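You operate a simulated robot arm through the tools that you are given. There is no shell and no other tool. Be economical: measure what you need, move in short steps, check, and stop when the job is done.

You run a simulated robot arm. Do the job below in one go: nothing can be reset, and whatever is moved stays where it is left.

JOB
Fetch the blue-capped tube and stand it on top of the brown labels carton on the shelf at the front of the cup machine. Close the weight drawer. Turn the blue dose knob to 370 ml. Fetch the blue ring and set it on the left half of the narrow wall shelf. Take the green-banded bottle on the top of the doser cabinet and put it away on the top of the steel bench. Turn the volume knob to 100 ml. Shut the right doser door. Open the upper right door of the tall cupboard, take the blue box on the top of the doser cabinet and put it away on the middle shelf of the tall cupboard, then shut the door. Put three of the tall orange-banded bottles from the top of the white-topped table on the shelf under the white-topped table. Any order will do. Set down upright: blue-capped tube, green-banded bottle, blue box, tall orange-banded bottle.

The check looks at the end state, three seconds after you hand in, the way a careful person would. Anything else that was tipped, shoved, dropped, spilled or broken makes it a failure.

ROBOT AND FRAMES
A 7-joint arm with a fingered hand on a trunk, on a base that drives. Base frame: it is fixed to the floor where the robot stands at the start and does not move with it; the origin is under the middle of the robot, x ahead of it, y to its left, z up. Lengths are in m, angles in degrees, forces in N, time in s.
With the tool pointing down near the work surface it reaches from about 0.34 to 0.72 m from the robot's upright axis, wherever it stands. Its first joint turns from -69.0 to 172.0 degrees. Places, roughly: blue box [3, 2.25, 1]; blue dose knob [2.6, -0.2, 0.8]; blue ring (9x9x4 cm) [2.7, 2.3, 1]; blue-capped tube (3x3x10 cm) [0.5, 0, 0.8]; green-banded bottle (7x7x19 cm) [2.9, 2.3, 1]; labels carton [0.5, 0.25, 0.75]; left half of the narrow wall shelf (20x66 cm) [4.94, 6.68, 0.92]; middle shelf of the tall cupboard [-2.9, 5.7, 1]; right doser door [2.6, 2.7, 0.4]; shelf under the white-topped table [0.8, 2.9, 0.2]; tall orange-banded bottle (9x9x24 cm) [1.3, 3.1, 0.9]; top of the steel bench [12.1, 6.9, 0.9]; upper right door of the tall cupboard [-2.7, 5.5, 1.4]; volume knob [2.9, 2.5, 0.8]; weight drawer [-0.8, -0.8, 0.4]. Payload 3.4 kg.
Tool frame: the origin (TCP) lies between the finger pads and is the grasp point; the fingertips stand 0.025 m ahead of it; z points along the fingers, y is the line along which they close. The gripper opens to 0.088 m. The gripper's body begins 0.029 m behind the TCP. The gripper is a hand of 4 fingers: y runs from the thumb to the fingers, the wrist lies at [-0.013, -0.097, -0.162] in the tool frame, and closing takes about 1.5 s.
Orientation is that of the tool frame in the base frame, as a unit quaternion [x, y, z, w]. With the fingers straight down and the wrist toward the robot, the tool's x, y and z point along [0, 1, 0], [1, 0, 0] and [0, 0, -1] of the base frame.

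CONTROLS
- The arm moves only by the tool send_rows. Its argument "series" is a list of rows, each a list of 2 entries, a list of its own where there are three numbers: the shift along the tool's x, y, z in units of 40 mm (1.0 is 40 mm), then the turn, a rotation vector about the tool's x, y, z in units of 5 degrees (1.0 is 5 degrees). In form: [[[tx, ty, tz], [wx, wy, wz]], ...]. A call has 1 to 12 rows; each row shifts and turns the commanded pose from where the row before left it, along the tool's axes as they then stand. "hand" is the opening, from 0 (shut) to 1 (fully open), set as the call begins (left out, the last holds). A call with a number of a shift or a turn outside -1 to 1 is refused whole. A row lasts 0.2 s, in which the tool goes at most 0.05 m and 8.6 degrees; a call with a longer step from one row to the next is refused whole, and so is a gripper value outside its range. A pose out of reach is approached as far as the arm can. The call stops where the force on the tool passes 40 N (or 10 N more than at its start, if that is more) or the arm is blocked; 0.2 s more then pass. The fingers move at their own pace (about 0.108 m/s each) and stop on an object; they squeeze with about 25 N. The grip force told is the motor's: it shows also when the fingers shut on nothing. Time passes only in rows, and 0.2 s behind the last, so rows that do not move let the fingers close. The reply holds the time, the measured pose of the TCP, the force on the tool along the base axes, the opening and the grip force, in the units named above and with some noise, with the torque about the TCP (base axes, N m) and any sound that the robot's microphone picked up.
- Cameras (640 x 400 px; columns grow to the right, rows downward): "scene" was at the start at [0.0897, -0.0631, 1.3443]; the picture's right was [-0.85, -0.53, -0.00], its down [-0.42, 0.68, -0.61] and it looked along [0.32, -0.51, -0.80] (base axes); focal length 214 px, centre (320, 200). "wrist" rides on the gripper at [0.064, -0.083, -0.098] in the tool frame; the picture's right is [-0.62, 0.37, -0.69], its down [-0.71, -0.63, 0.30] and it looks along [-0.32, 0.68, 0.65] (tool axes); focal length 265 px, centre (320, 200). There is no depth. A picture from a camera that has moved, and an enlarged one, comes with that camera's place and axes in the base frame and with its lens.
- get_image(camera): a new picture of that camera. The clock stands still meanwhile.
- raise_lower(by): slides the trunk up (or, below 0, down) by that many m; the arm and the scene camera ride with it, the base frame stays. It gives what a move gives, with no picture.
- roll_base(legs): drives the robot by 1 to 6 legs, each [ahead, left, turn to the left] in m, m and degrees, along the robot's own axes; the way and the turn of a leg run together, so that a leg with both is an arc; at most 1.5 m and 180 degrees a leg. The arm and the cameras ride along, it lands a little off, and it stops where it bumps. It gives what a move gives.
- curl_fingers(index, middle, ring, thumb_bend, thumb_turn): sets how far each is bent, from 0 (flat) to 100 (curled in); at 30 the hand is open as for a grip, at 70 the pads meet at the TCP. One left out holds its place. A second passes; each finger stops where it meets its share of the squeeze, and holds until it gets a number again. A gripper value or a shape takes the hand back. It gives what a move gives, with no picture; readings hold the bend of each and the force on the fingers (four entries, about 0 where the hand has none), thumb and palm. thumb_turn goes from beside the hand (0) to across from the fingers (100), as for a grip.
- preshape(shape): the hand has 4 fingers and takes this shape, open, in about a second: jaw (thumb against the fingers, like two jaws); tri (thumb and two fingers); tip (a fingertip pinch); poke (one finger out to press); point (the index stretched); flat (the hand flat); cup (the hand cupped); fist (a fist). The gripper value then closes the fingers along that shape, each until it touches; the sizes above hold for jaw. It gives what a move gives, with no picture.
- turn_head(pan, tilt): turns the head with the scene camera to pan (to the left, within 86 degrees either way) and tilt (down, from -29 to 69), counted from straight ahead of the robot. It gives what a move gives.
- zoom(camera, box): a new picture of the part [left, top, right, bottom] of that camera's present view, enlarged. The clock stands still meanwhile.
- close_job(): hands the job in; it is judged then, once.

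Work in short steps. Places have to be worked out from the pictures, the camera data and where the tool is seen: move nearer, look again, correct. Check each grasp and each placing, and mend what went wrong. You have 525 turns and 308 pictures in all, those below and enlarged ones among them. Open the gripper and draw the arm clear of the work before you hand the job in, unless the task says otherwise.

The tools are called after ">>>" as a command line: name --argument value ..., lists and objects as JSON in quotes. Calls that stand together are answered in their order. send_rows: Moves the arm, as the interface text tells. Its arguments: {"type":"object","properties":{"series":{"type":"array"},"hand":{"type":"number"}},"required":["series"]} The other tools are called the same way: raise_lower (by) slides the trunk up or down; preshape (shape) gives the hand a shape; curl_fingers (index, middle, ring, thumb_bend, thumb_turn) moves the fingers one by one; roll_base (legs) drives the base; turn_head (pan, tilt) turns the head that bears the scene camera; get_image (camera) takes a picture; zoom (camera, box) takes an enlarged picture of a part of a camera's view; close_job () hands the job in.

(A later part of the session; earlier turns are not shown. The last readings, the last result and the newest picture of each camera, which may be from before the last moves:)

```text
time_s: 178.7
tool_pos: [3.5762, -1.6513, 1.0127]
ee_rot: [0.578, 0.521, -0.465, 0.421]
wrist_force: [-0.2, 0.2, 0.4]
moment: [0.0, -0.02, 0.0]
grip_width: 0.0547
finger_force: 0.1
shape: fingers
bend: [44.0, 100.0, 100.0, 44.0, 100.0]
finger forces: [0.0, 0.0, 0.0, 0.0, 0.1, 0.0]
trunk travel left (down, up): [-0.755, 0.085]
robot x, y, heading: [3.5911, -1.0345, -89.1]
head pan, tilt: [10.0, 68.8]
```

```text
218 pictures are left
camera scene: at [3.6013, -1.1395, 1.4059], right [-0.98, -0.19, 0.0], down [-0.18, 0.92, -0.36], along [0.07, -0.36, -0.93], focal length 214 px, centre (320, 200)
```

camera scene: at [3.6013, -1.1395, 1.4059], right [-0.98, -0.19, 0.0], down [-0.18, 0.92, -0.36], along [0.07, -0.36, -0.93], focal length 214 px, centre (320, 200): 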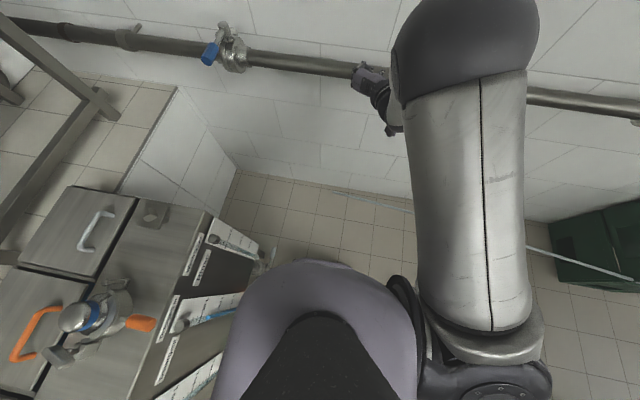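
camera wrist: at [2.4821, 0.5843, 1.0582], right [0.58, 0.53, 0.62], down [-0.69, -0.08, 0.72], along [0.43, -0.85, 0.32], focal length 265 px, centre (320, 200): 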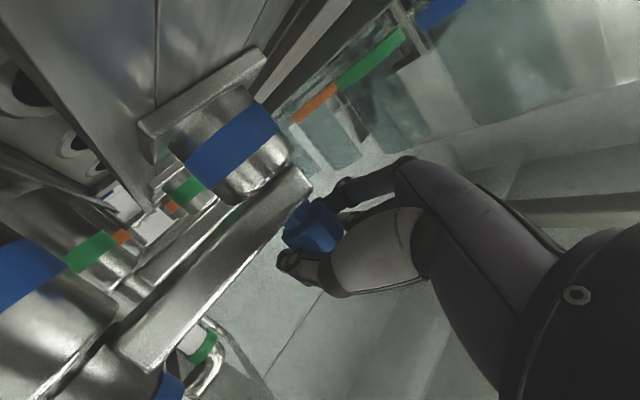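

Now I turn right to face −x and check the view.

>>> roll_base --legs '[[-0.04, 0, 0], [0, 0, -91]]'

>>> turn_head --pan -20 --tilt 35

>>> get_image --camera "scene"

```text
time_s: 181.5
tool_pos: [3.215, -1.4825, 1.015]
ee_rot: [0.711, 0.318, -0.571, 0.259]
wrist_force: [-0.9, 0.0, 0.7]
moment: [0.01, 0.01, 0.0]
grip_width: 0.0545
finger_force: 0.0
shape: fingers
bend: [44.0, 100.0, 100.0, 44.0, 100.0]
finger forces: [0.0, 0.1, 0.0, 0.0, 0.0, 0.0]
trunk travel left (down, up): [-0.755, 0.085]
robot x, y, heading: [3.5887, -0.9882, -124.8]
head pan, tilt: [10.0, 68.8]
stopped in leg 2: the robot was blocked; the commanded pose is now the measured one
```

```text
time_s: 182.5
tool_pos: [3.2166, -1.4848, 1.0135]
ee_rot: [0.71, 0.319, -0.572, 0.258]
wrist_force: [0.0, -0.7, 0.1]
moment: [0.0, 0.0, -0.01]
grip_width: 0.0543
finger_force: 0.0
shape: fingers
bend: [44.0, 100.0, 100.0, 44.0, 100.0]
finger forces: [0.0, 0.0, 0.1, 0.0, 0.0, 0.1]
trunk travel left (down, up): [-0.755, 0.085]
robot x, y, heading: [3.5861, -0.9909, -125.0]
head pan, tilt: [-20.0, 35.0]
```

```text
217 pictures are left
camera scene: at [3.4867, -1.0819, 1.4495], right [-0.58, 0.82, 0.0], down [0.47, 0.33, -0.82], along [-0.67, -0.47, -0.57], focal length 214 px, centre (320, 200)
```

scene: 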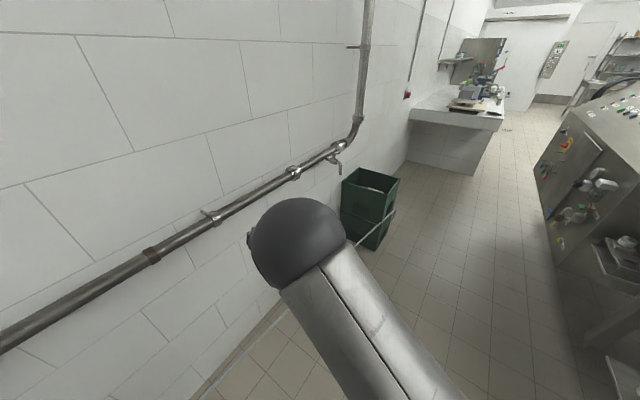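

The rear swung against the tank. I shift right/away from the tank and then finish the turn.

>>> roll_base --legs '[[0.08, -0.25, 0], [0, 0, -55]]'

>>> get_image --camera "scene"

```text
time_s: 186.7
tool_pos: [2.7154, -0.9194, 1.0135]
ee_rot: [0.778, -0.028, -0.627, -0.021]
wrist_force: [-0.1, -0.3, 0.0]
moment: [-0.01, 0.02, -0.02]
grip_width: 0.0542
finger_force: 0.1
shape: fingers
bend: [44.0, 100.0, 100.0, 44.0, 100.0]
finger forces: [0.1, 0.0, 0.0, 0.1, 0.0, 0.0]
trunk travel left (down, up): [-0.755, 0.085]
robot x, y, heading: [3.3309, -0.9172, -177.2]
head pan, tilt: [-20.0, 35.0]
```

```text
216 pictures are left
camera scene: at [3.1996, -0.8888, 1.4496], right [0.3, 0.96, 0.0], down [0.55, -0.17, -0.82], along [-0.78, 0.24, -0.57], focal length 214 px, centre (320, 200)
```

scene: 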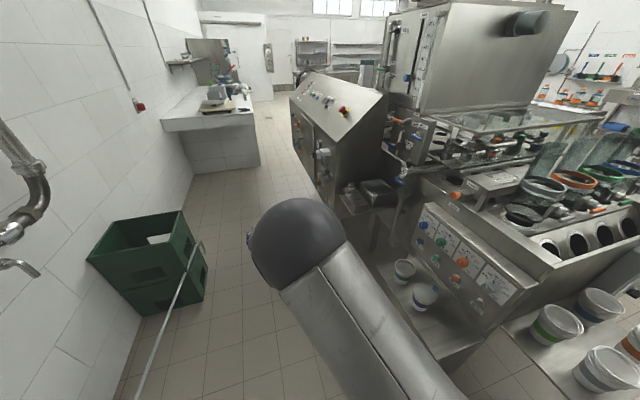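

Now I see the dose panel with scales. I zoom in on it.

>>> zoom --camera "scene" --box '[400, 190, 530, 320]'

>>> zoom --camera "scene" --box '[410, 200, 460, 250]'

```text
3.08 times, centred on (465, 255) of scene
camera zoom: at [3.1996, -0.8888, 1.4496], right [0.3, 0.96, 0.0], down [0.55, -0.17, -0.82], along [-0.78, 0.24, -0.57], focal length 660 px, centre (-126, 31)
```

zoom: 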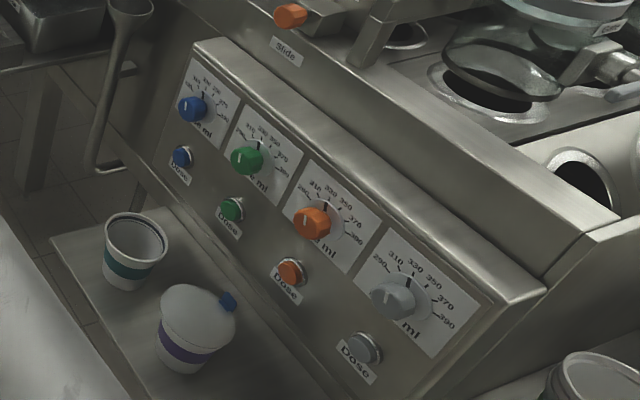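

```text
8.00 times, centred on (435, 225) of scene
camera zoom: at [3.1996, -0.8888, 1.4496], right [0.3, 0.96, 0.0], down [0.55, -0.17, -0.82], along [-0.78, 0.24, -0.57], focal length 1716 px, centre (-600, 0)
```

zoom: 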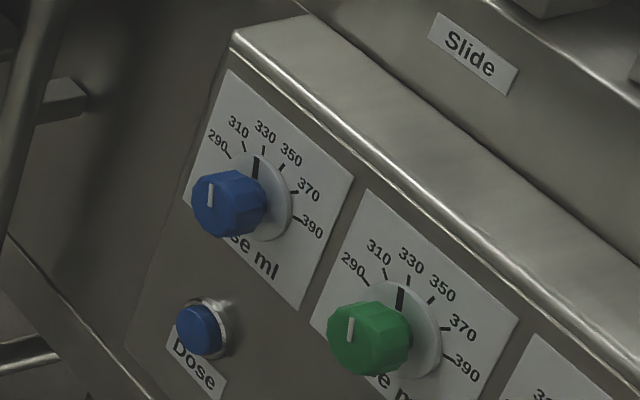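

The dial runs 290–390 ml and the pointer now stands near 325. The knob is triangulated at (2.652, −0.232, 0.809). I move along the aisle and turn (the long way, via the wall side) to face the panel.

>>> roll_base --legs '[[0.45, 0.12, -2.8], [0, 0, 135], [0, 0, 135]]'

>>> turn_head --pan 0 --tilt 35

>>> get_image --camera "scene"

```text
time_s: 200.6
tool_pos: [2.9265, -0.4293, 1.0131]
ee_rot: [-0.509, 0.589, 0.412, 0.474]
wrist_force: [0.6, -0.3, -0.6]
moment: [-0.01, 0.01, 0.02]
grip_width: 0.0546
finger_force: 0.1
shape: fingers
bend: [44.0, 100.0, 100.0, 44.0, 100.0]
finger forces: [0.0, 0.1, 0.1, 0.0, 0.0, 0.0]
trunk travel left (down, up): [-0.755, 0.085]
robot x, y, heading: [2.8885, -1.0444, 88.5]
head pan, tilt: [-20.0, 35.0]
```

```text
time_s: 201.4
tool_pos: [2.9267, -0.4292, 1.0141]
ee_rot: [-0.509, 0.589, 0.411, 0.474]
wrist_force: [0.3, 0.0, -0.5]
moment: [0.01, 0.02, 0.02]
grip_width: 0.0546
finger_force: 0.0
shape: fingers
bend: [44.0, 100.0, 100.0, 44.0, 100.0]
finger forces: [0.0, 0.1, 0.0, 0.0, 0.0, 0.0]
trunk travel left (down, up): [-0.755, 0.085]
robot x, y, heading: [2.8902, -1.0418, 88.6]
head pan, tilt: [0.0, 35.0]
```

```text
213 pictures are left
camera scene: at [2.8925, -0.9078, 1.4496], right [1.0, -0.03, 0.0], down [-0.01, -0.57, -0.82], along [0.02, 0.82, -0.57], focal length 214 px, centre (320, 200)
```

scene: 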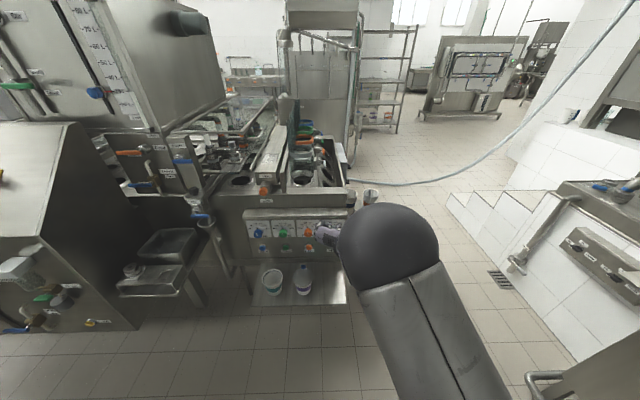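

>>> zoom --camera "scene" --box '[235, 205, 315, 260]'

>>> zoom --camera "scene" --box '[243, 217, 275, 241]'

```text
7.27 times, centred on (275, 232) of scene
camera zoom: at [2.8925, -0.9078, 1.4496], right [1.0, -0.03, 0.0], down [-0.01, -0.57, -0.82], along [0.02, 0.82, -0.57], focal length 1560 px, centre (647, -36)
```

zoom: 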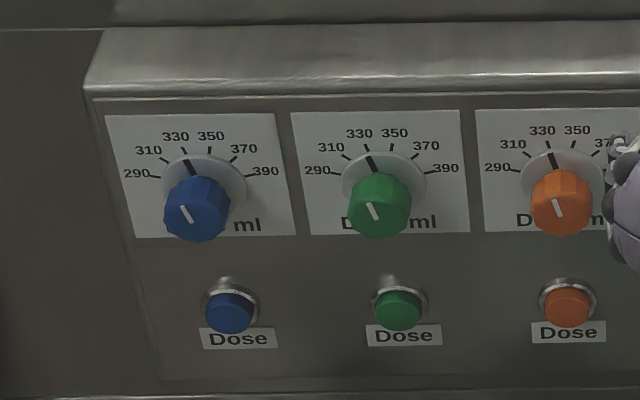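

```text
16.00 times, centred on (259, 229) of scene
camera zoom: at [2.8925, -0.9078, 1.4496], right [1.0, -0.03, 0.0], down [-0.01, -0.57, -0.82], along [0.02, 0.82, -0.57], focal length 3432 px, centre (1296, -264)
```

zoom: 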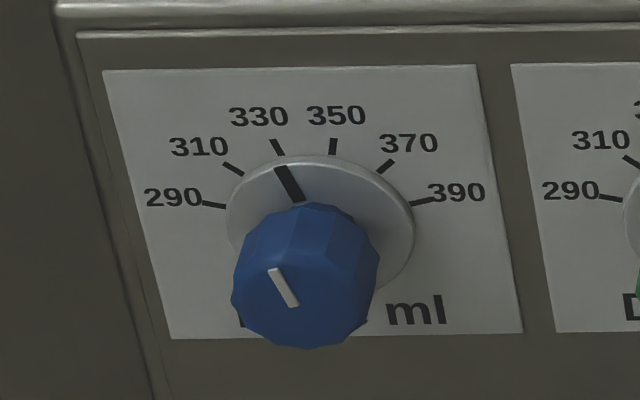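

The pointer is at 330; ticks are 30° apart, so I need +60° clockwise to reach 370. I align the base with the knob, straighten the hand and pre-roll it 45° counter-clockwise.

>>> roll_base --legs '[[-0.06, 0.27, 1.4]]'

>>> send_rows --series '[[[0, 0, 0], [-0.82, -1, 0]], [[0, 0, 0], [-0.82, -1, 0]], [[0, 0, 0], [0, -0.45, 0]], [[0, 0, 0], [0, 0, -1]], [[0, 0, 0], [0, 0, -1]], [[0, 0, 0], [0, 0, -1]], [[0, 0, 0], [0, 0, -1]], [[0, 0, 0], [0, 0, -1]], [[0, 0, 0], [0, 0, -1]], [[0, 0, 0], [0, 0, -1]], [[0, 0, 0], [0, 0, -1]], [[0, 0, 0], [0, 0, 0]]]'

```text
time_s: 203.4
tool_pos: [2.6366, -0.4865, 1.0135]
ee_rot: [-0.517, 0.583, 0.417, 0.468]
wrist_force: [-0.3, 0.0, 0.5]
moment: [-0.02, -0.02, -0.01]
grip_width: 0.0545
finger_force: 0.2
shape: fingers
bend: [44.0, 100.0, 100.0, 44.0, 100.0]
finger forces: [0.1, 0.0, 0.1, 0.1, 0.0, 0.1]
trunk travel left (down, up): [-0.755, 0.085]
robot x, y, heading: [2.6126, -1.1015, 90.0]
head pan, tilt: [0.0, 35.0]
```

```text
time_s: 206.2
tool_pos: [2.6526, -0.4907, 0.9812]
ee_rot: [0.653, -0.324, -0.298, -0.616]
wrist_force: [-0.2, -0.7, 0.2]
moment: [0.01, -0.01, 0.01]
grip_width: 0.0545
finger_force: 0.1
shape: fingers
bend: [44.0, 100.0, 100.0, 44.0, 100.0]
finger forces: [0.1, 0.0, 0.1, 0.0, 0.0, 0.0]
trunk travel left (down, up): [-0.755, 0.085]
robot x, y, heading: [2.6138, -1.1043, 89.9]
head pan, tilt: [0.0, 35.0]
stopped in row 12: the arm was blocked; the commanded pose is now the measured one
```

Roll reached about −38°, enough. I lower the trunk to knob height, drive 0.12 m closer and look.

>>> raise_lower --by -0.172

>>> roll_base --legs '[[0.12, 0, 0]]'

>>> get_image --camera "wrist"

>>> get_image --camera "scene"

```text
time_s: 208.1
tool_pos: [2.6525, -0.4906, 0.8117]
ee_rot: [0.652, -0.324, -0.299, -0.617]
wrist_force: [-0.1, -0.5, 0.4]
moment: [0.03, -0.02, 0.0]
grip_width: 0.0546
finger_force: 0.0
shape: fingers
bend: [44.0, 100.0, 100.0, 44.0, 100.0]
finger forces: [0.1, 0.1, 0.0, 0.0, 0.0, 0.1]
trunk travel left (down, up): [-0.583, 0.257]
robot x, y, heading: [2.6139, -1.1054, 89.8]
head pan, tilt: [0.0, 35.0]
```

```text
time_s: 209.4
tool_pos: [2.6536, -0.3687, 0.81]
ee_rot: [0.652, -0.325, -0.298, -0.617]
wrist_force: [-0.6, -0.7, 0.8]
moment: [0.01, -0.01, -0.05]
grip_width: 0.0546
finger_force: 0.1
shape: fingers
bend: [44.0, 100.0, 100.0, 44.0, 100.0]
finger forces: [0.0, 0.0, 0.0, 0.0, 0.0, 0.0]
trunk travel left (down, up): [-0.583, 0.257]
robot x, y, heading: [2.6121, -0.9818, 89.8]
head pan, tilt: [0.0, 35.0]
```

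```text
210 pictures are left
camera wrist: at [2.7567, -0.4683, 0.8156], right [-0.68, -0.67, 0.31], down [0.07, 0.36, 0.93], along [-0.73, 0.65, -0.2], focal length 265 px, centre (320, 200)
```

wrist: 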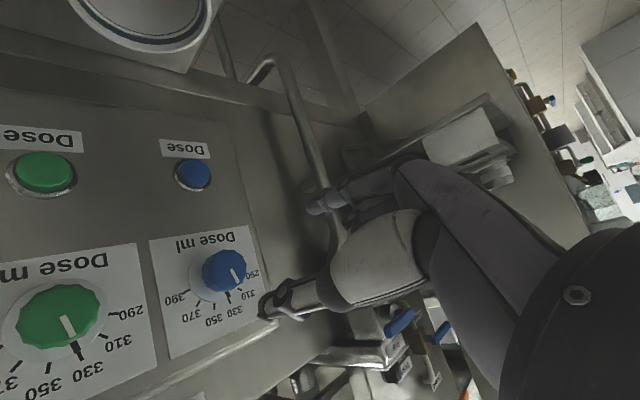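

```text
209 pictures are left
camera scene: at [2.6144, -0.8425, 1.2775], right [1.0, 0.0, 0.0], down [0.0, -0.57, -0.82], along [0.0, 0.82, -0.57], focal length 214 px, centre (320, 200)
```

scene: 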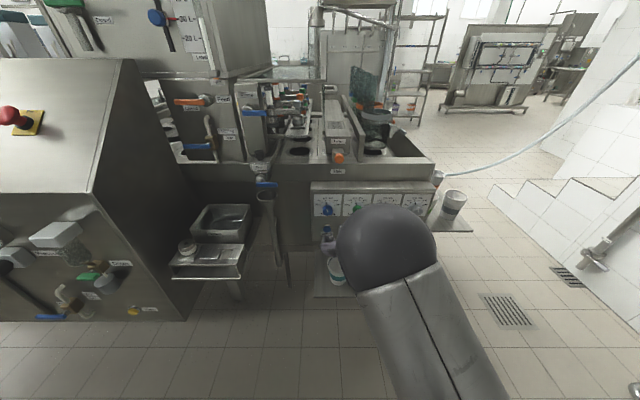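

The knob is at (2.645, −0.235, 0.805). I advance most of the way.

>>> send_rows --series '[[[-0.1, 0.07, 0.8], [0, 0, 0]], [[-0.12, 0.07, 0.8], [0, 0, 0]], [[0, 0, 0.7], [0, 0, 0]], [[0, 0, 0], [0, 0, 0]]]'

>>> get_image --camera "wrist"

>>> zoom --camera "scene" --box '[295, 180, 375, 240]'

```text
time_s: 210.4
tool_pos: [2.6442, -0.2755, 0.8103]
ee_rot: [0.651, -0.324, -0.298, -0.618]
wrist_force: [-0.8, -0.3, 0.2]
moment: [0.0, 0.0, 0.03]
grip_width: 0.0544
finger_force: 0.0
shape: fingers
bend: [44.0, 100.0, 100.0, 44.0, 100.0]
finger forces: [0.0, 0.0, 0.0, 0.0, 0.1, 0.1]
trunk travel left (down, up): [-0.583, 0.257]
robot x, y, heading: [2.615, -0.9808, 89.7]
head pan, tilt: [0.0, 35.0]
```

```text
208 pictures are left
camera wrist: at [2.7476, -0.375, 0.816], right [-0.68, -0.67, 0.31], down [0.07, 0.36, 0.93], along [-0.73, 0.65, -0.2], focal length 265 px, centre (320, 200)
```

wrist: 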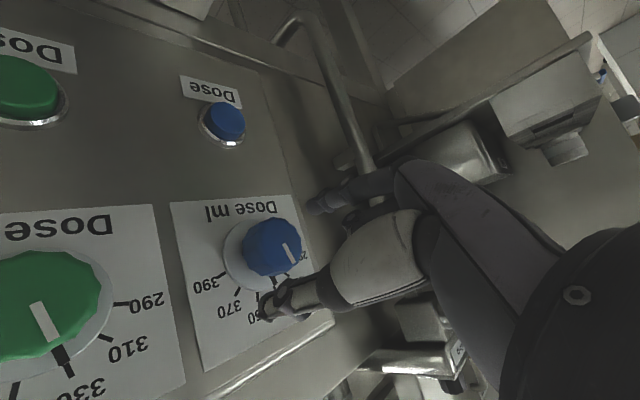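

```text
6.67 times, centred on (335, 210) of scene
camera zoom: at [2.6143, -0.8441, 1.2777], right [1.0, 0.0, 0.0], down [0.0, -0.57, -0.82], along [0.0, 0.82, -0.57], focal length 1430 px, centre (220, 133)
```

zoom: 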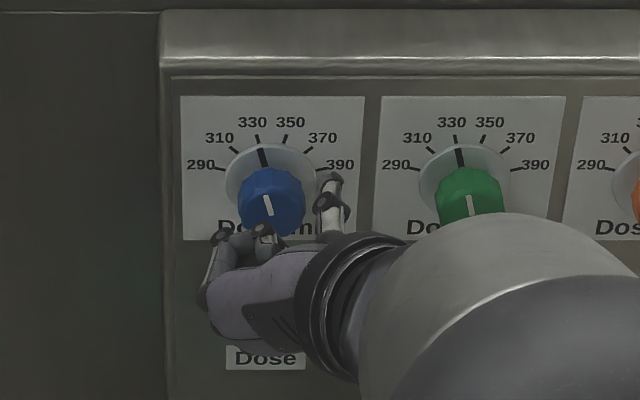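

I correct slightly, advance 33 mm and close.

>>> send_rows --series '[[[0.2, 0, 0.42], [0, 0, 0]], [[0, 0, 0.4], [0, 0, 0]], [[0, 0, 0], [0, 0, 0]]]'

>>> zoom --camera "scene" --box '[295, 180, 375, 240]'

>>> get_image --camera "wrist"

```text
time_s: 211.2
tool_pos: [2.6476, -0.2426, 0.7995]
ee_rot: [0.652, -0.324, -0.299, -0.617]
wrist_force: [0.5, -0.4, 0.2]
moment: [0.01, 0.03, -0.05]
grip_width: 0.0546
finger_force: 0.0
shape: fingers
bend: [44.0, 100.0, 100.0, 44.0, 100.0]
finger forces: [0.0, 0.0, 0.0, 0.0, 0.1, 0.1]
trunk travel left (down, up): [-0.583, 0.257]
robot x, y, heading: [2.6143, -0.9824, 90.2]
head pan, tilt: [0.0, 35.0]
```

```text
6.67 times, centred on (335, 210) of scene
camera zoom: at [2.6144, -0.8438, 1.2776], right [1.0, 0.0, 0.0], down [0.0, -0.57, -0.82], along [0.0, 0.82, -0.57], focal length 1430 px, centre (220, 133)
```

zoom: 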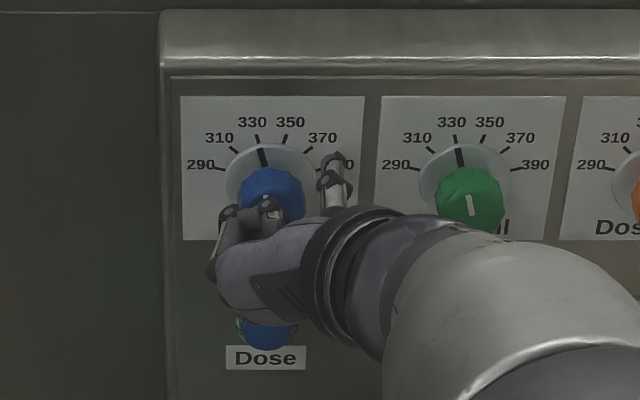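

```text
205 pictures are left
camera wrist: at [2.7519, -0.3426, 0.8057], right [-0.68, -0.67, 0.31], down [0.07, 0.36, 0.93], along [-0.73, 0.65, -0.2], focal length 265 px, centre (320, 200)
```

wrist: 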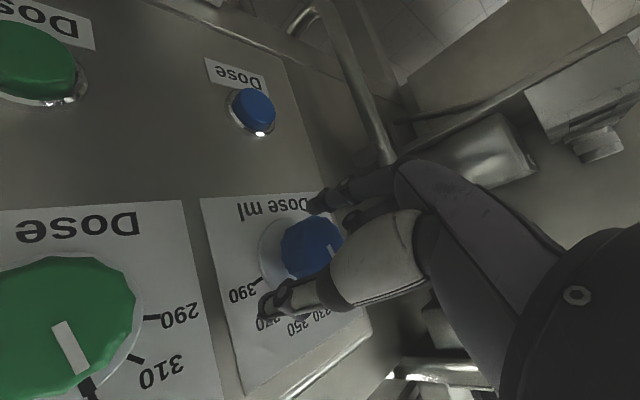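

>>> curl_fingers --index 80 --thumb_bend 80

>>> send_rows --series '[[[0, 0, 0], [0, 0, 1]], [[0, 0, 0], [0, 0, 1]], [[0, 0, 0], [0, 0, 1]], [[0, 0, 0], [0, 0, 1]], [[0, 0, 0], [0, 0, 0]]]'

>>> zoom --camera "scene" --box '[295, 180, 375, 240]'

```text
time_s: 212.2
tool_pos: [2.6492, -0.2426, 0.7996]
ee_rot: [0.651, -0.325, -0.298, -0.617]
wrist_force: [4.3, 4.6, 3.3]
moment: [0.08, -0.04, -0.07]
grip_width: 0.0232
finger_force: 10.1
shape: fingers
bend: [54.0, 100.0, 100.0, 65.0, 99.0]
finger forces: [7.2, 0.0, 0.0, 0.0, 13.2, 0.0]
trunk travel left (down, up): [-0.583, 0.257]
robot x, y, heading: [2.6171, -0.98, 89.8]
head pan, tilt: [0.0, 35.0]
```

```text
time_s: 213.4
tool_pos: [2.6513, -0.2433, 0.7976]
ee_rot: [0.586, -0.433, -0.402, -0.555]
wrist_force: [2.7, 3.1, -5.6]
moment: [-0.1, -0.08, -0.05]
grip_width: 0.0196
finger_force: 11.0
shape: fingers
bend: [54.0, 100.0, 100.0, 68.0, 98.0]
finger forces: [10.6, 0.0, 0.1, 0.1, 10.5, 0.1]
trunk travel left (down, up): [-0.583, 0.257]
robot x, y, heading: [2.6139, -0.9845, 90.1]
head pan, tilt: [0.0, 35.0]
```

```text
6.67 times, centred on (335, 210) of scene
camera zoom: at [2.6152, -0.8418, 1.2773], right [1.0, 0.0, 0.0], down [0.0, -0.57, -0.82], along [0.0, 0.82, -0.57], focal length 1430 px, centre (220, 133)
```

zoom: 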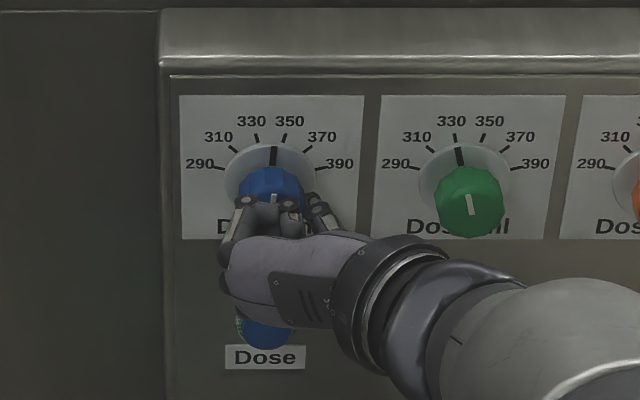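

It turns: the pointer is now near 342. I turn 30° more.

>>> send_rows --series '[[[0, 0, 0], [0, 0, 1]], [[0, 0, 0], [0, 0, 1]], [[0, 0, 0], [0, 0, 1]], [[0, 0, 0], [0, 0, 1]], [[0, 0, 0], [0, 0, 1]], [[0, 0, 0], [0, 0, 1]], [[0, 0, 0], [0, 0, 0]]]'

>>> zoom --camera "scene" --box '[295, 180, 375, 240]'

```text
time_s: 215.0
tool_pos: [2.6479, -0.2419, 0.7974]
ee_rot: [-0.455, 0.57, 0.53, 0.432]
wrist_force: [-2.0, -2.6, -15.1]
moment: [-0.23, -0.1, 0.22]
grip_width: 0.0195
finger_force: 13.6
shape: fingers
bend: [52.0, 100.0, 100.0, 69.0, 96.0]
finger forces: [13.8, 0.0, 0.0, 0.2, 12.8, 0.1]
trunk travel left (down, up): [-0.583, 0.257]
robot x, y, heading: [2.6104, -0.9832, 90.0]
head pan, tilt: [0.0, 35.0]
```

```text
6.67 times, centred on (335, 210) of scene
camera zoom: at [2.614, -0.8407, 1.2772], right [1.0, 0.0, 0.0], down [0.0, -0.58, -0.82], along [0.0, 0.82, -0.58], focal length 1430 px, centre (220, 133)
```

zoom: 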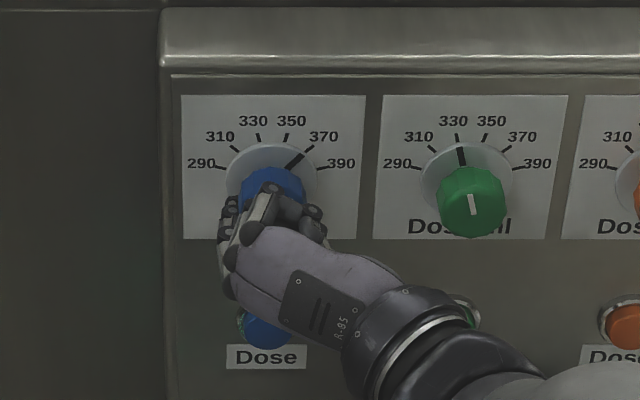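

>>> zoom --camera "scene" --box '[315, 190, 345, 212]'

```text
16.00 times, centred on (330, 201) of scene
camera zoom: at [2.614, -0.8407, 1.2772], right [1.0, 0.0, 0.0], down [0.0, -0.58, -0.82], along [0.0, 0.82, -0.58], focal length 3432 px, centre (160, 184)
```

zoom: 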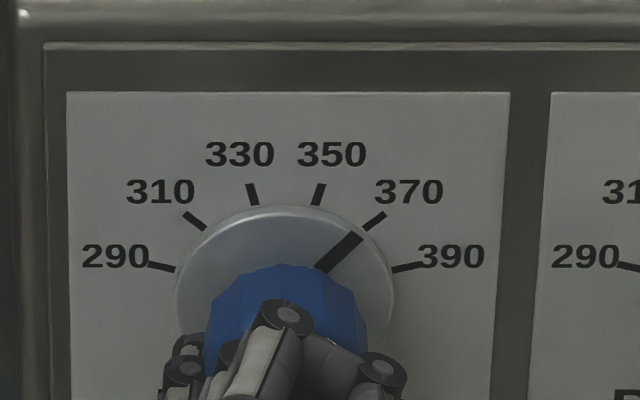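

The pointer lines up with 370. I release and re-check.

>>> curl_fingers --index 44 --thumb_bend 40

>>> zoom --camera "scene" --box '[315, 190, 345, 212]'

```text
time_s: 216.0
tool_pos: [2.6482, -0.244, 0.8006]
ee_rot: [-0.454, 0.569, 0.531, 0.433]
wrist_force: [0.4, 0.1, -0.1]
moment: [-0.04, 0.0, 0.01]
grip_width: 0.0587
finger_force: 0.0
shape: fingers
bend: [44.0, 100.0, 100.0, 40.0, 100.0]
finger forces: [0.0, 0.0, 0.1, 0.0, 0.0, 0.0]
trunk travel left (down, up): [-0.583, 0.257]
robot x, y, heading: [2.616, -0.9837, 90.0]
head pan, tilt: [0.0, 35.0]
```

```text
16.00 times, centred on (330, 201) of scene
camera zoom: at [2.6144, -0.8437, 1.2776], right [1.0, 0.0, 0.0], down [0.0, -0.57, -0.82], along [0.0, 0.82, -0.57], focal length 3432 px, centre (160, 184)
```

zoom: 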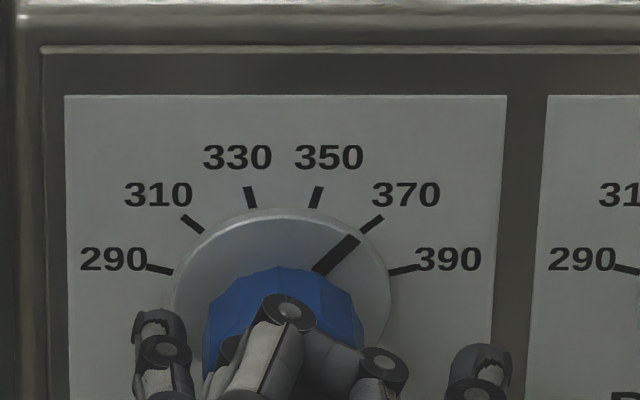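

The dose knob is set to 370 ml. I withdraw, retract the arm and raise the trunk.

>>> roll_base --legs '[[-0.2, 0, 0]]'

>>> raise_lower --by 0.2

>>> send_rows --series '[[[0, 0, -0.8], [0, 0, 0]], [[0, 0, -0.8], [0, 0, 0]], [[0, 0, -0.8], [0, 0, 0]], [[0, 0, -0.8], [0, 0, 0]], [[0, 0, 0], [0, 0, 0]]]'

>>> zoom --camera "scene" --box '[280, 160, 400, 250]'

```text
time_s: 217.6
tool_pos: [2.6531, -0.4476, 0.7996]
ee_rot: [-0.452, 0.571, 0.531, 0.434]
wrist_force: [0.4, 0.1, -0.2]
moment: [0.0, -0.01, 0.02]
grip_width: 0.0585
finger_force: 0.1
shape: fingers
bend: [44.0, 100.0, 100.0, 40.0, 100.0]
finger forces: [0.1, 0.0, 0.0, 0.0, 0.1, 0.1]
trunk travel left (down, up): [-0.583, 0.257]
robot x, y, heading: [2.6177, -1.1845, 89.9]
head pan, tilt: [0.0, 35.0]
```

```text
time_s: 219.8
tool_pos: [2.6519, -0.4461, 1.0003]
ee_rot: [-0.451, 0.571, 0.53, 0.435]
wrist_force: [0.1, 0.2, 0.6]
moment: [0.05, 0.0, -0.01]
grip_width: 0.0587
finger_force: 0.1
shape: fingers
bend: [44.0, 100.0, 100.0, 40.0, 100.0]
finger forces: [0.1, 0.0, 0.1, 0.1, 0.1, 0.0]
trunk travel left (down, up): [-0.783, 0.057]
robot x, y, heading: [2.613, -1.182, 89.8]
head pan, tilt: [0.0, 35.0]
```

```text
time_s: 220.9
tool_pos: [2.647, -0.5745, 1.0058]
ee_rot: [-0.451, 0.571, 0.53, 0.435]
wrist_force: [0.4, -0.2, -0.5]
moment: [-0.01, 0.0, 0.0]
grip_width: 0.0586
finger_force: 0.0
shape: fingers
bend: [44.0, 100.0, 100.0, 40.0, 100.0]
finger forces: [0.0, 0.1, 0.0, 0.1, 0.1, 0.0]
trunk travel left (down, up): [-0.783, 0.057]
robot x, y, heading: [2.6118, -1.1834, 89.8]
head pan, tilt: [0.0, 35.0]
```

```text
4.44 times, centred on (340, 205) of scene
camera zoom: at [2.6148, -1.0454, 1.4775], right [1.0, -0.01, 0.0], down [0.0, -0.57, -0.82], along [0.01, 0.82, -0.57], focal length 953 px, centre (231, 178)
```

zoom: 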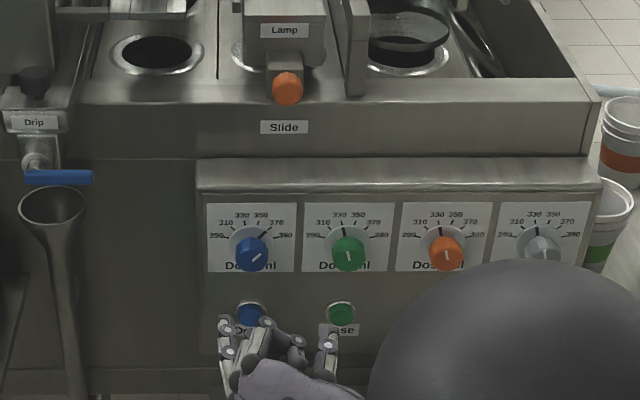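

370 ml confirmed. I return the same way: turn to face the wall, go back past the tank in reverse.

>>> roll_base --legs '[[0.12, -0.25, 0], [0, 0, -90], [0, 0, -90], [0, 0.7, 0]]'

```text
time_s: 234.0
tool_pos: [3.4898, -1.702, 1.0063]
ee_rot: [0.58, 0.439, -0.446, 0.521]
wrist_force: [0.4, -0.4, 0.7]
moment: [-0.01, -0.02, -0.01]
grip_width: 0.0585
finger_force: 0.0
shape: fingers
bend: [44.0, 100.0, 100.0, 40.0, 100.0]
finger forces: [0.1, 0.0, 0.1, 0.0, 0.0, 0.0]
trunk travel left (down, up): [-0.783, 0.057]
robot x, y, heading: [3.5517, -1.0941, -92.8]
head pan, tilt: [0.0, 35.0]
```

>>> roll_base --legs '[[0.0, 0.0, 2.8], [-0.9, 0, 0], [-0.95, 0, 0]]'

>>> turn_head --pan 0 --tilt 30

```text
time_s: 243.6
tool_pos: [3.5269, 0.1252, 1.0067]
ee_rot: [0.576, 0.445, -0.441, 0.525]
wrist_force: [0.1, -0.5, -0.3]
moment: [-0.01, 0.01, -0.01]
grip_width: 0.0586
finger_force: 0.1
shape: fingers
bend: [44.0, 100.0, 100.0, 40.0, 100.0]
finger forces: [0.0, 0.0, 0.0, 0.0, 0.1, 0.1]
trunk travel left (down, up): [-0.783, 0.057]
robot x, y, heading: [3.5778, 0.7334, -91.5]
head pan, tilt: [0.0, 35.0]
```

```text
time_s: 244.2
tool_pos: [3.5264, 0.1232, 1.0063]
ee_rot: [0.575, 0.446, -0.441, 0.525]
wrist_force: [-0.7, 0.4, 0.4]
moment: [0.01, 0.0, 0.03]
grip_width: 0.0586
finger_force: 0.0
shape: fingers
bend: [44.0, 100.0, 100.0, 40.0, 100.0]
finger forces: [0.0, 0.1, 0.0, 0.0, 0.1, 0.1]
trunk travel left (down, up): [-0.783, 0.057]
robot x, y, heading: [3.5769, 0.7303, -91.8]
head pan, tilt: [0.0, 30.0]
```

Next is the doser. Its doors and volume knob seem to be on the north face, and hoses block both short ways, so I take the open route round the pillar: back along the aisle first.

>>> roll_base --legs '[[0, 0, 91.5], [0, 0.42, 0], [-1.15, 0, 0], [0, 0.25, 0], [-1.4, 0, 0], [-1.4, 0, 0]]'

>>> turn_head --pan 80 --tilt 20

>>> get_image --camera "scene"

```text
time_s: 270.9
tool_pos: [0.2232, 1.4685, 1.0074]
ee_rot: [0.112, 0.719, 0.041, 0.684]
wrist_force: [-1.1, -0.2, 0.2]
moment: [0.01, 0.0, 0.01]
grip_width: 0.0584
finger_force: 0.1
shape: fingers
bend: [44.0, 100.0, 100.0, 40.0, 100.0]
finger forces: [0.1, 0.0, 0.0, 0.0, 0.1, 0.1]
trunk travel left (down, up): [-0.783, 0.057]
robot x, y, heading: [-0.3848, 1.5473, -4.9]
head pan, tilt: [0.0, 30.0]
```

```text
time_s: 272.4
tool_pos: [0.2228, 1.4683, 1.0075]
ee_rot: [0.112, 0.719, 0.04, 0.684]
wrist_force: [-0.7, 0.1, -0.6]
moment: [-0.04, 0.0, -0.01]
grip_width: 0.0584
finger_force: 0.1
shape: fingers
bend: [44.0, 100.0, 100.0, 40.0, 100.0]
finger forces: [0.0, 0.0, 0.0, 0.1, 0.0, 0.0]
trunk travel left (down, up): [-0.783, 0.057]
robot x, y, heading: [-0.3846, 1.5507, -4.9]
head pan, tilt: [80.0, 20.0]
```

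```text
199 pictures are left
camera scene: at [-0.3089, 1.6361, 1.5015], right [0.97, -0.26, 0.0], down [-0.09, -0.33, -0.94], along [0.24, 0.91, -0.34], focal length 214 px, centre (320, 200)
```

scene: 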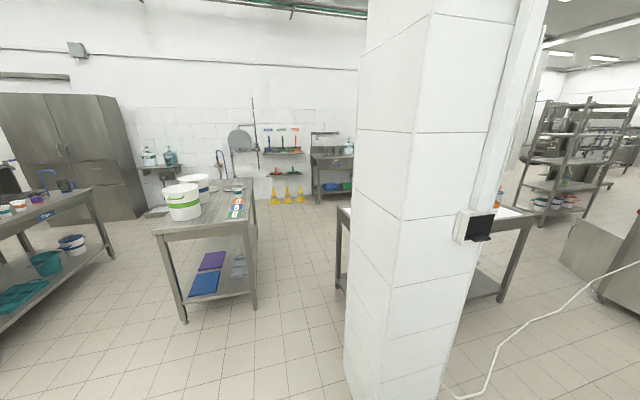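

The gap between the small table and the white table looks about 0.8 m wide. I turn north and drive through it.

>>> roll_base --legs '[[0, 0, 94.9], [0.95, 0, 0]]'

>>> turn_head --pan 0 --tilt 40

>>> get_image --camera "scene"

```text
time_s: 281.5
tool_pos: [-0.3774, 3.1397, 1.0071]
ee_rot: [-0.46, 0.564, 0.537, 0.426]
wrist_force: [0.3, 0.5, -0.9]
moment: [-0.01, 0.01, 0.01]
grip_width: 0.0587
finger_force: 0.2
shape: fingers
bend: [44.0, 100.0, 100.0, 40.0, 100.0]
finger forces: [0.1, 0.1, 0.1, 0.0, 0.1, 0.0]
trunk travel left (down, up): [-0.783, 0.057]
robot x, y, heading: [-0.3926, 2.5283, 91.1]
head pan, tilt: [80.0, 20.0]
```

```text
time_s: 283.1
tool_pos: [-0.3766, 3.1397, 1.0061]
ee_rot: [-0.46, 0.563, 0.537, 0.427]
wrist_force: [0.1, 0.8, 0.2]
moment: [-0.03, 0.0, 0.0]
grip_width: 0.0588
finger_force: 0.1
shape: fingers
bend: [44.0, 100.0, 100.0, 40.0, 100.0]
finger forces: [0.1, 0.0, 0.0, 0.1, 0.0, 0.0]
trunk travel left (down, up): [-0.783, 0.057]
robot x, y, heading: [-0.3922, 2.5296, 91.0]
head pan, tilt: [0.0, 40.0]
```

```text
198 pictures are left
camera scene: at [-0.3963, 2.6633, 1.4701], right [1.0, 0.02, 0.0], down [0.02, -0.64, -0.77], along [-0.02, 0.77, -0.64], focal length 214 px, centre (320, 200)
```

scene: 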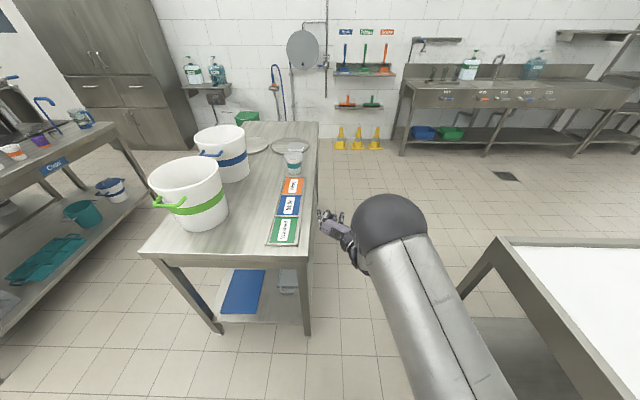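

The gap spans about x −0.47 to +0.2. I centre and drive through.

>>> roll_base --legs '[[0, -0.25, -1], [0.9, 0, 0], [0.9, 0, 0]]'

>>> turn_head --pan -75 --tilt 25

>>> get_image --camera "scene"

```text
time_s: 293.5
tool_pos: [-0.0802, 4.928, 1.0072]
ee_rot: [-0.45, 0.572, 0.529, 0.437]
wrist_force: [0.4, -0.2, 0.1]
moment: [0.03, -0.01, 0.01]
grip_width: 0.0587
finger_force: 0.1
shape: fingers
bend: [44.0, 100.0, 100.0, 40.0, 100.0]
finger forces: [0.1, 0.0, 0.1, 0.1, 0.0, 0.0]
trunk travel left (down, up): [-0.783, 0.057]
robot x, y, heading: [-0.1193, 4.3201, 89.3]
head pan, tilt: [0.0, 40.0]
```

```text
time_s: 294.9
tool_pos: [-0.0789, 4.9277, 1.0063]
ee_rot: [-0.45, 0.572, 0.529, 0.436]
wrist_force: [0.2, 0.3, 0.5]
moment: [-0.04, -0.02, -0.01]
grip_width: 0.0587
finger_force: 0.0
shape: fingers
bend: [44.0, 100.0, 100.0, 40.0, 100.0]
finger forces: [0.0, 0.0, 0.0, 0.1, 0.0, 0.1]
trunk travel left (down, up): [-0.783, 0.057]
robot x, y, heading: [-0.1158, 4.3182, 89.1]
head pan, tilt: [-75.0, 25.0]
```

```text
197 pictures are left
camera scene: at [-0.028, 4.3908, 1.4934], right [0.25, -0.97, 0.0], down [-0.41, -0.1, -0.91], along [0.88, 0.22, -0.42], focal length 214 px, centre (320, 200)
```

scene: 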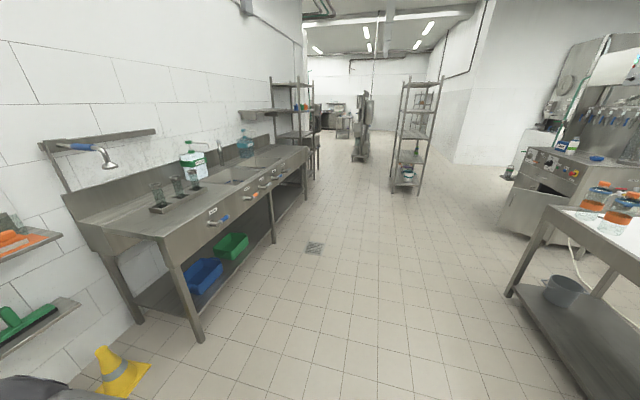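

The doser's front faces north. I turn east and approach.

>>> roll_base --legs '[[0, 0, -89], [1.2, 0, 0], [1.0, -0.1, 0]]'

>>> turn_head --pan -65 --tilt 30

>>> get_image --camera "scene"

```text
time_s: 309.8
tool_pos: [2.7323, 4.2192, 1.0065]
ee_rot: [0.077, 0.724, 0.075, 0.682]
wrist_force: [0.0, 0.9, 0.2]
moment: [-0.03, -0.04, 0.0]
grip_width: 0.0585
finger_force: 0.0
shape: fingers
bend: [44.0, 100.0, 100.0, 40.0, 100.0]
finger forces: [0.0, 0.1, 0.0, 0.0, 0.0, 0.0]
trunk travel left (down, up): [-0.783, 0.057]
robot x, y, heading: [2.1193, 4.2441, 0.7]
head pan, tilt: [-75.0, 25.0]
```

```text
time_s: 310.5
tool_pos: [2.7318, 4.2185, 1.0062]
ee_rot: [0.076, 0.724, 0.075, 0.682]
wrist_force: [-0.4, -0.3, 0.6]
moment: [0.0, 0.0, -0.01]
grip_width: 0.0588
finger_force: 0.0
shape: fingers
bend: [44.0, 100.0, 100.0, 40.0, 100.0]
finger forces: [0.0, 0.1, 0.0, 0.1, 0.0, 0.0]
trunk travel left (down, up): [-0.783, 0.057]
robot x, y, heading: [2.1219, 4.2412, 0.8]
head pan, tilt: [-65.0, 30.0]
```

```text
196 pictures are left
camera scene: at [2.2114, 4.1609, 1.4854], right [-0.9, -0.44, 0.0], down [-0.22, 0.45, -0.87], along [0.38, -0.78, -0.5], focal length 214 px, centre (320, 200)
```

scene: 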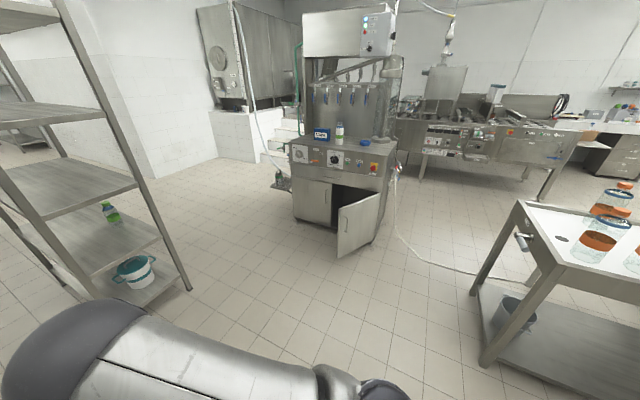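

>>> zoom --camera "scene" --box '[270, 90, 420, 260]'

>>> zoom --camera "scene" --box '[285, 115, 395, 185]'

```text
2.35 times, centred on (345, 175) of scene
camera zoom: at [2.2114, 4.1609, 1.4854], right [-0.9, -0.44, 0.0], down [-0.22, 0.45, -0.87], along [0.38, -0.78, -0.5], focal length 505 px, centre (261, 259)
```

zoom: 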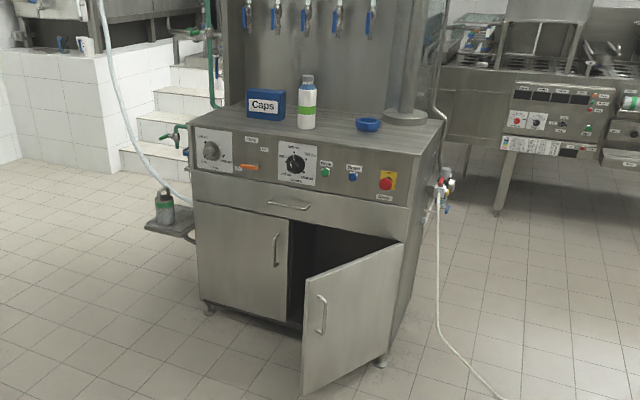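

```text
5.71 times, centred on (340, 150) of scene
camera zoom: at [2.2114, 4.1609, 1.4854], right [-0.9, -0.44, 0.0], down [-0.22, 0.45, -0.87], along [0.38, -0.78, -0.5], focal length 1226 px, centre (206, 486)
```

zoom: 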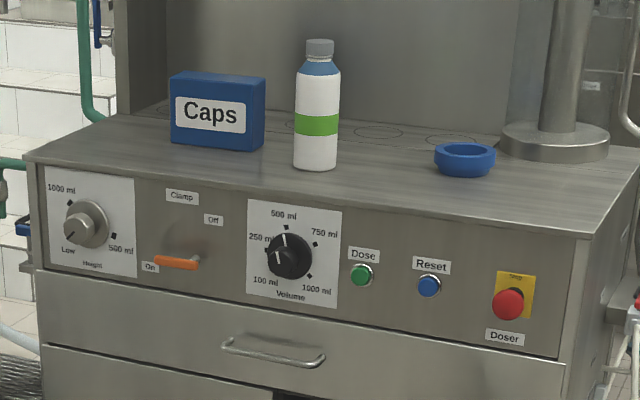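

I see everything on the doser: the Caps box, green-banded bottle, ring, volume knob and the open right door. I shut the door first, lining up in front of it with a fist at low height.

>>> roll_base --legs '[[0, 0, -90.7], [0.4, 0.48, 0]]'

>>> preshape --shape "fist"

>>> raise_lower --by -0.4

>>> raise_lower --by -0.1

>>> turn_head --pan 0 --tilt 35

>>> get_image --camera "scene"

```text
time_s: 317.8
tool_pos: [2.571, 3.2293, 1.0064]
ee_rot: [0.567, 0.456, -0.429, 0.534]
wrist_force: [0.0, 0.2, 1.1]
moment: [0.01, 0.03, -0.03]
grip_width: 0.0588
finger_force: 0.0
shape: fingers
bend: [44.0, 100.0, 100.0, 40.0, 100.0]
finger forces: [0.0, 0.1, 0.1, 0.0, 0.0, 0.0]
trunk travel left (down, up): [-0.783, 0.057]
robot x, y, heading: [2.5887, 3.8417, -89.2]
head pan, tilt: [-65.0, 30.0]
```

```text
time_s: 318.7
tool_pos: [2.5709, 3.2301, 1.007]
ee_rot: [0.566, 0.456, -0.431, 0.535]
wrist_force: [-0.5, -0.4, -0.1]
moment: [-0.01, -0.01, -0.05]
grip_width: 0.0
finger_force: 0.0
shape: fist
bend: [100.0, 100.0, 100.0, 86.0, 85.0]
finger forces: [0.0, 0.0, 0.1, 0.1, 0.0, 0.0]
trunk travel left (down, up): [-0.783, 0.057]
robot x, y, heading: [2.5954, 3.8389, -89.5]
head pan, tilt: [-65.0, 30.0]
```

```text
time_s: 322.5
tool_pos: [2.5708, 3.2309, 0.6064]
ee_rot: [0.567, 0.456, -0.429, 0.535]
wrist_force: [-0.2, -0.1, -0.4]
moment: [0.04, 0.02, -0.03]
grip_width: 0.0002
finger_force: 0.1
shape: fist
bend: [100.0, 100.0, 100.0, 86.0, 85.0]
finger forces: [0.0, 0.0, 0.1, 0.0, 0.0, 0.0]
trunk travel left (down, up): [-0.383, 0.457]
robot x, y, heading: [2.5918, 3.8387, -89.5]
head pan, tilt: [-65.0, 30.0]
```

```text
time_s: 323.9
tool_pos: [2.5716, 3.2317, 0.5058]
ee_rot: [0.567, 0.457, -0.43, 0.534]
wrist_force: [-0.3, -0.4, -0.2]
moment: [0.01, 0.0, 0.04]
grip_width: 0.0
finger_force: 0.1
shape: fist
bend: [100.0, 100.0, 100.0, 86.0, 85.0]
finger forces: [0.1, 0.0, 0.0, 0.1, 0.0, 0.0]
trunk travel left (down, up): [-0.283, 0.557]
robot x, y, heading: [2.5952, 3.8397, -89.1]
head pan, tilt: [-65.0, 30.0]
```

```text
time_s: 325.2
tool_pos: [2.5702, 3.2305, 0.5057]
ee_rot: [0.567, 0.457, -0.43, 0.533]
wrist_force: [-0.5, 0.4, -0.1]
moment: [0.0, 0.01, 0.05]
grip_width: 0.0001
finger_force: 0.1
shape: fist
bend: [100.0, 100.0, 100.0, 86.0, 85.0]
finger forces: [0.2, 0.0, 0.1, 0.1, 0.0, 0.1]
trunk travel left (down, up): [-0.283, 0.557]
robot x, y, heading: [2.5927, 3.8396, -89.3]
head pan, tilt: [0.0, 35.0]
```

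```text
193 pictures are left
camera scene: at [2.5968, 3.7033, 0.9776], right [-1.0, -0.01, 0.0], down [-0.01, 0.57, -0.82], along [0.01, -0.82, -0.57], focal length 214 px, centre (320, 200)
```

scene: 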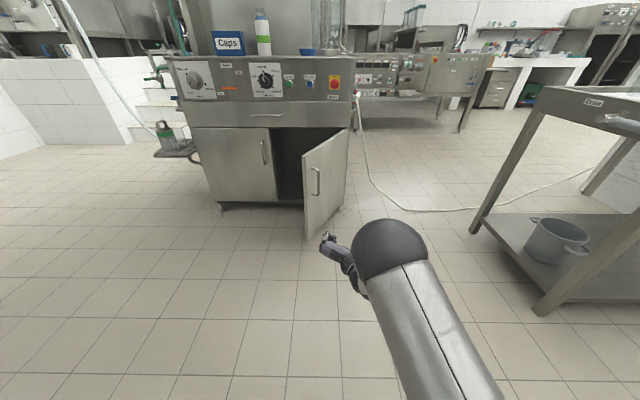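

I drive forward to push the door shut.

>>> roll_base --legs '[[0.5, 0.03, -0.8]]'

>>> get_image --camera "scene"

```text
time_s: 328.2
tool_pos: [2.5908, 2.7211, 0.5071]
ee_rot: [0.572, 0.451, -0.435, 0.53]
wrist_force: [0.1, 0.4, 0.0]
moment: [-0.01, 0.01, 0.01]
grip_width: 0.0
finger_force: 0.1
shape: fist
bend: [100.0, 100.0, 100.0, 86.0, 85.0]
finger forces: [0.1, 0.0, 0.1, 0.1, 0.0, 0.0]
trunk travel left (down, up): [-0.283, 0.557]
robot x, y, heading: [2.628, 3.3307, -90.3]
head pan, tilt: [0.0, 35.0]
```

```text
192 pictures are left
camera scene: at [2.6256, 3.1925, 0.9776], right [-1.0, 0.01, 0.0], down [0.0, 0.57, -0.82], along [-0.01, -0.82, -0.57], focal length 214 px, centre (320, 200)
```

scene: 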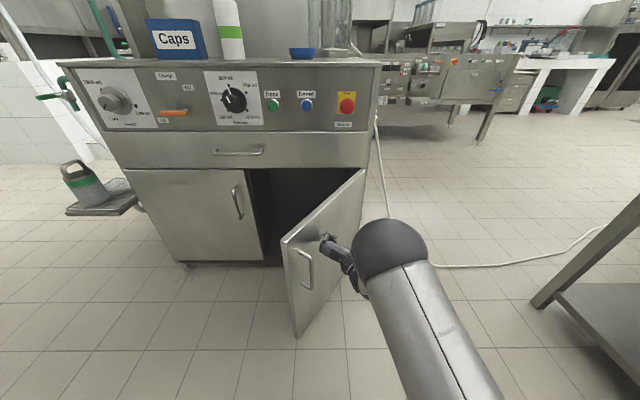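

>>> roll_base --legs '[[0.1, 0, 0]]'

>>> get_image --camera "scene"

```text
time_s: 329.4
tool_pos: [2.5873, 2.6197, 0.5064]
ee_rot: [0.572, 0.45, -0.436, 0.529]
wrist_force: [1.1, 0.3, 0.2]
moment: [-0.04, 0.01, -0.05]
grip_width: 0.0
finger_force: 0.1
shape: fist
bend: [100.0, 100.0, 100.0, 86.0, 85.0]
finger forces: [0.0, 0.0, 0.1, 0.0, 0.0, 0.1]
trunk travel left (down, up): [-0.283, 0.557]
robot x, y, heading: [2.6236, 3.2298, -90.7]
head pan, tilt: [0.0, 35.0]
```

```text
191 pictures are left
camera scene: at [2.6242, 3.0907, 0.9776], right [-1.0, 0.01, 0.0], down [0.01, 0.57, -0.82], along [-0.01, -0.82, -0.57], focal length 214 px, centre (320, 200)
```

scene: 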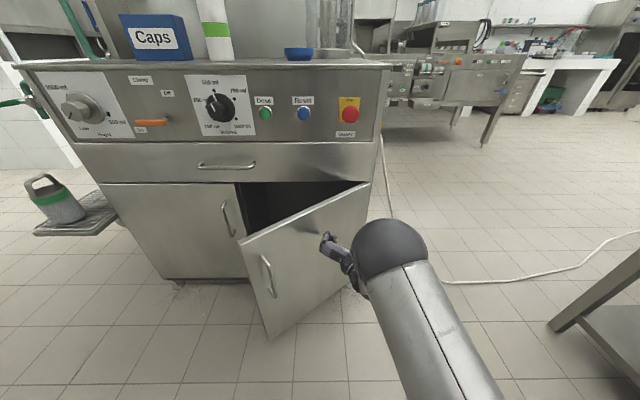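

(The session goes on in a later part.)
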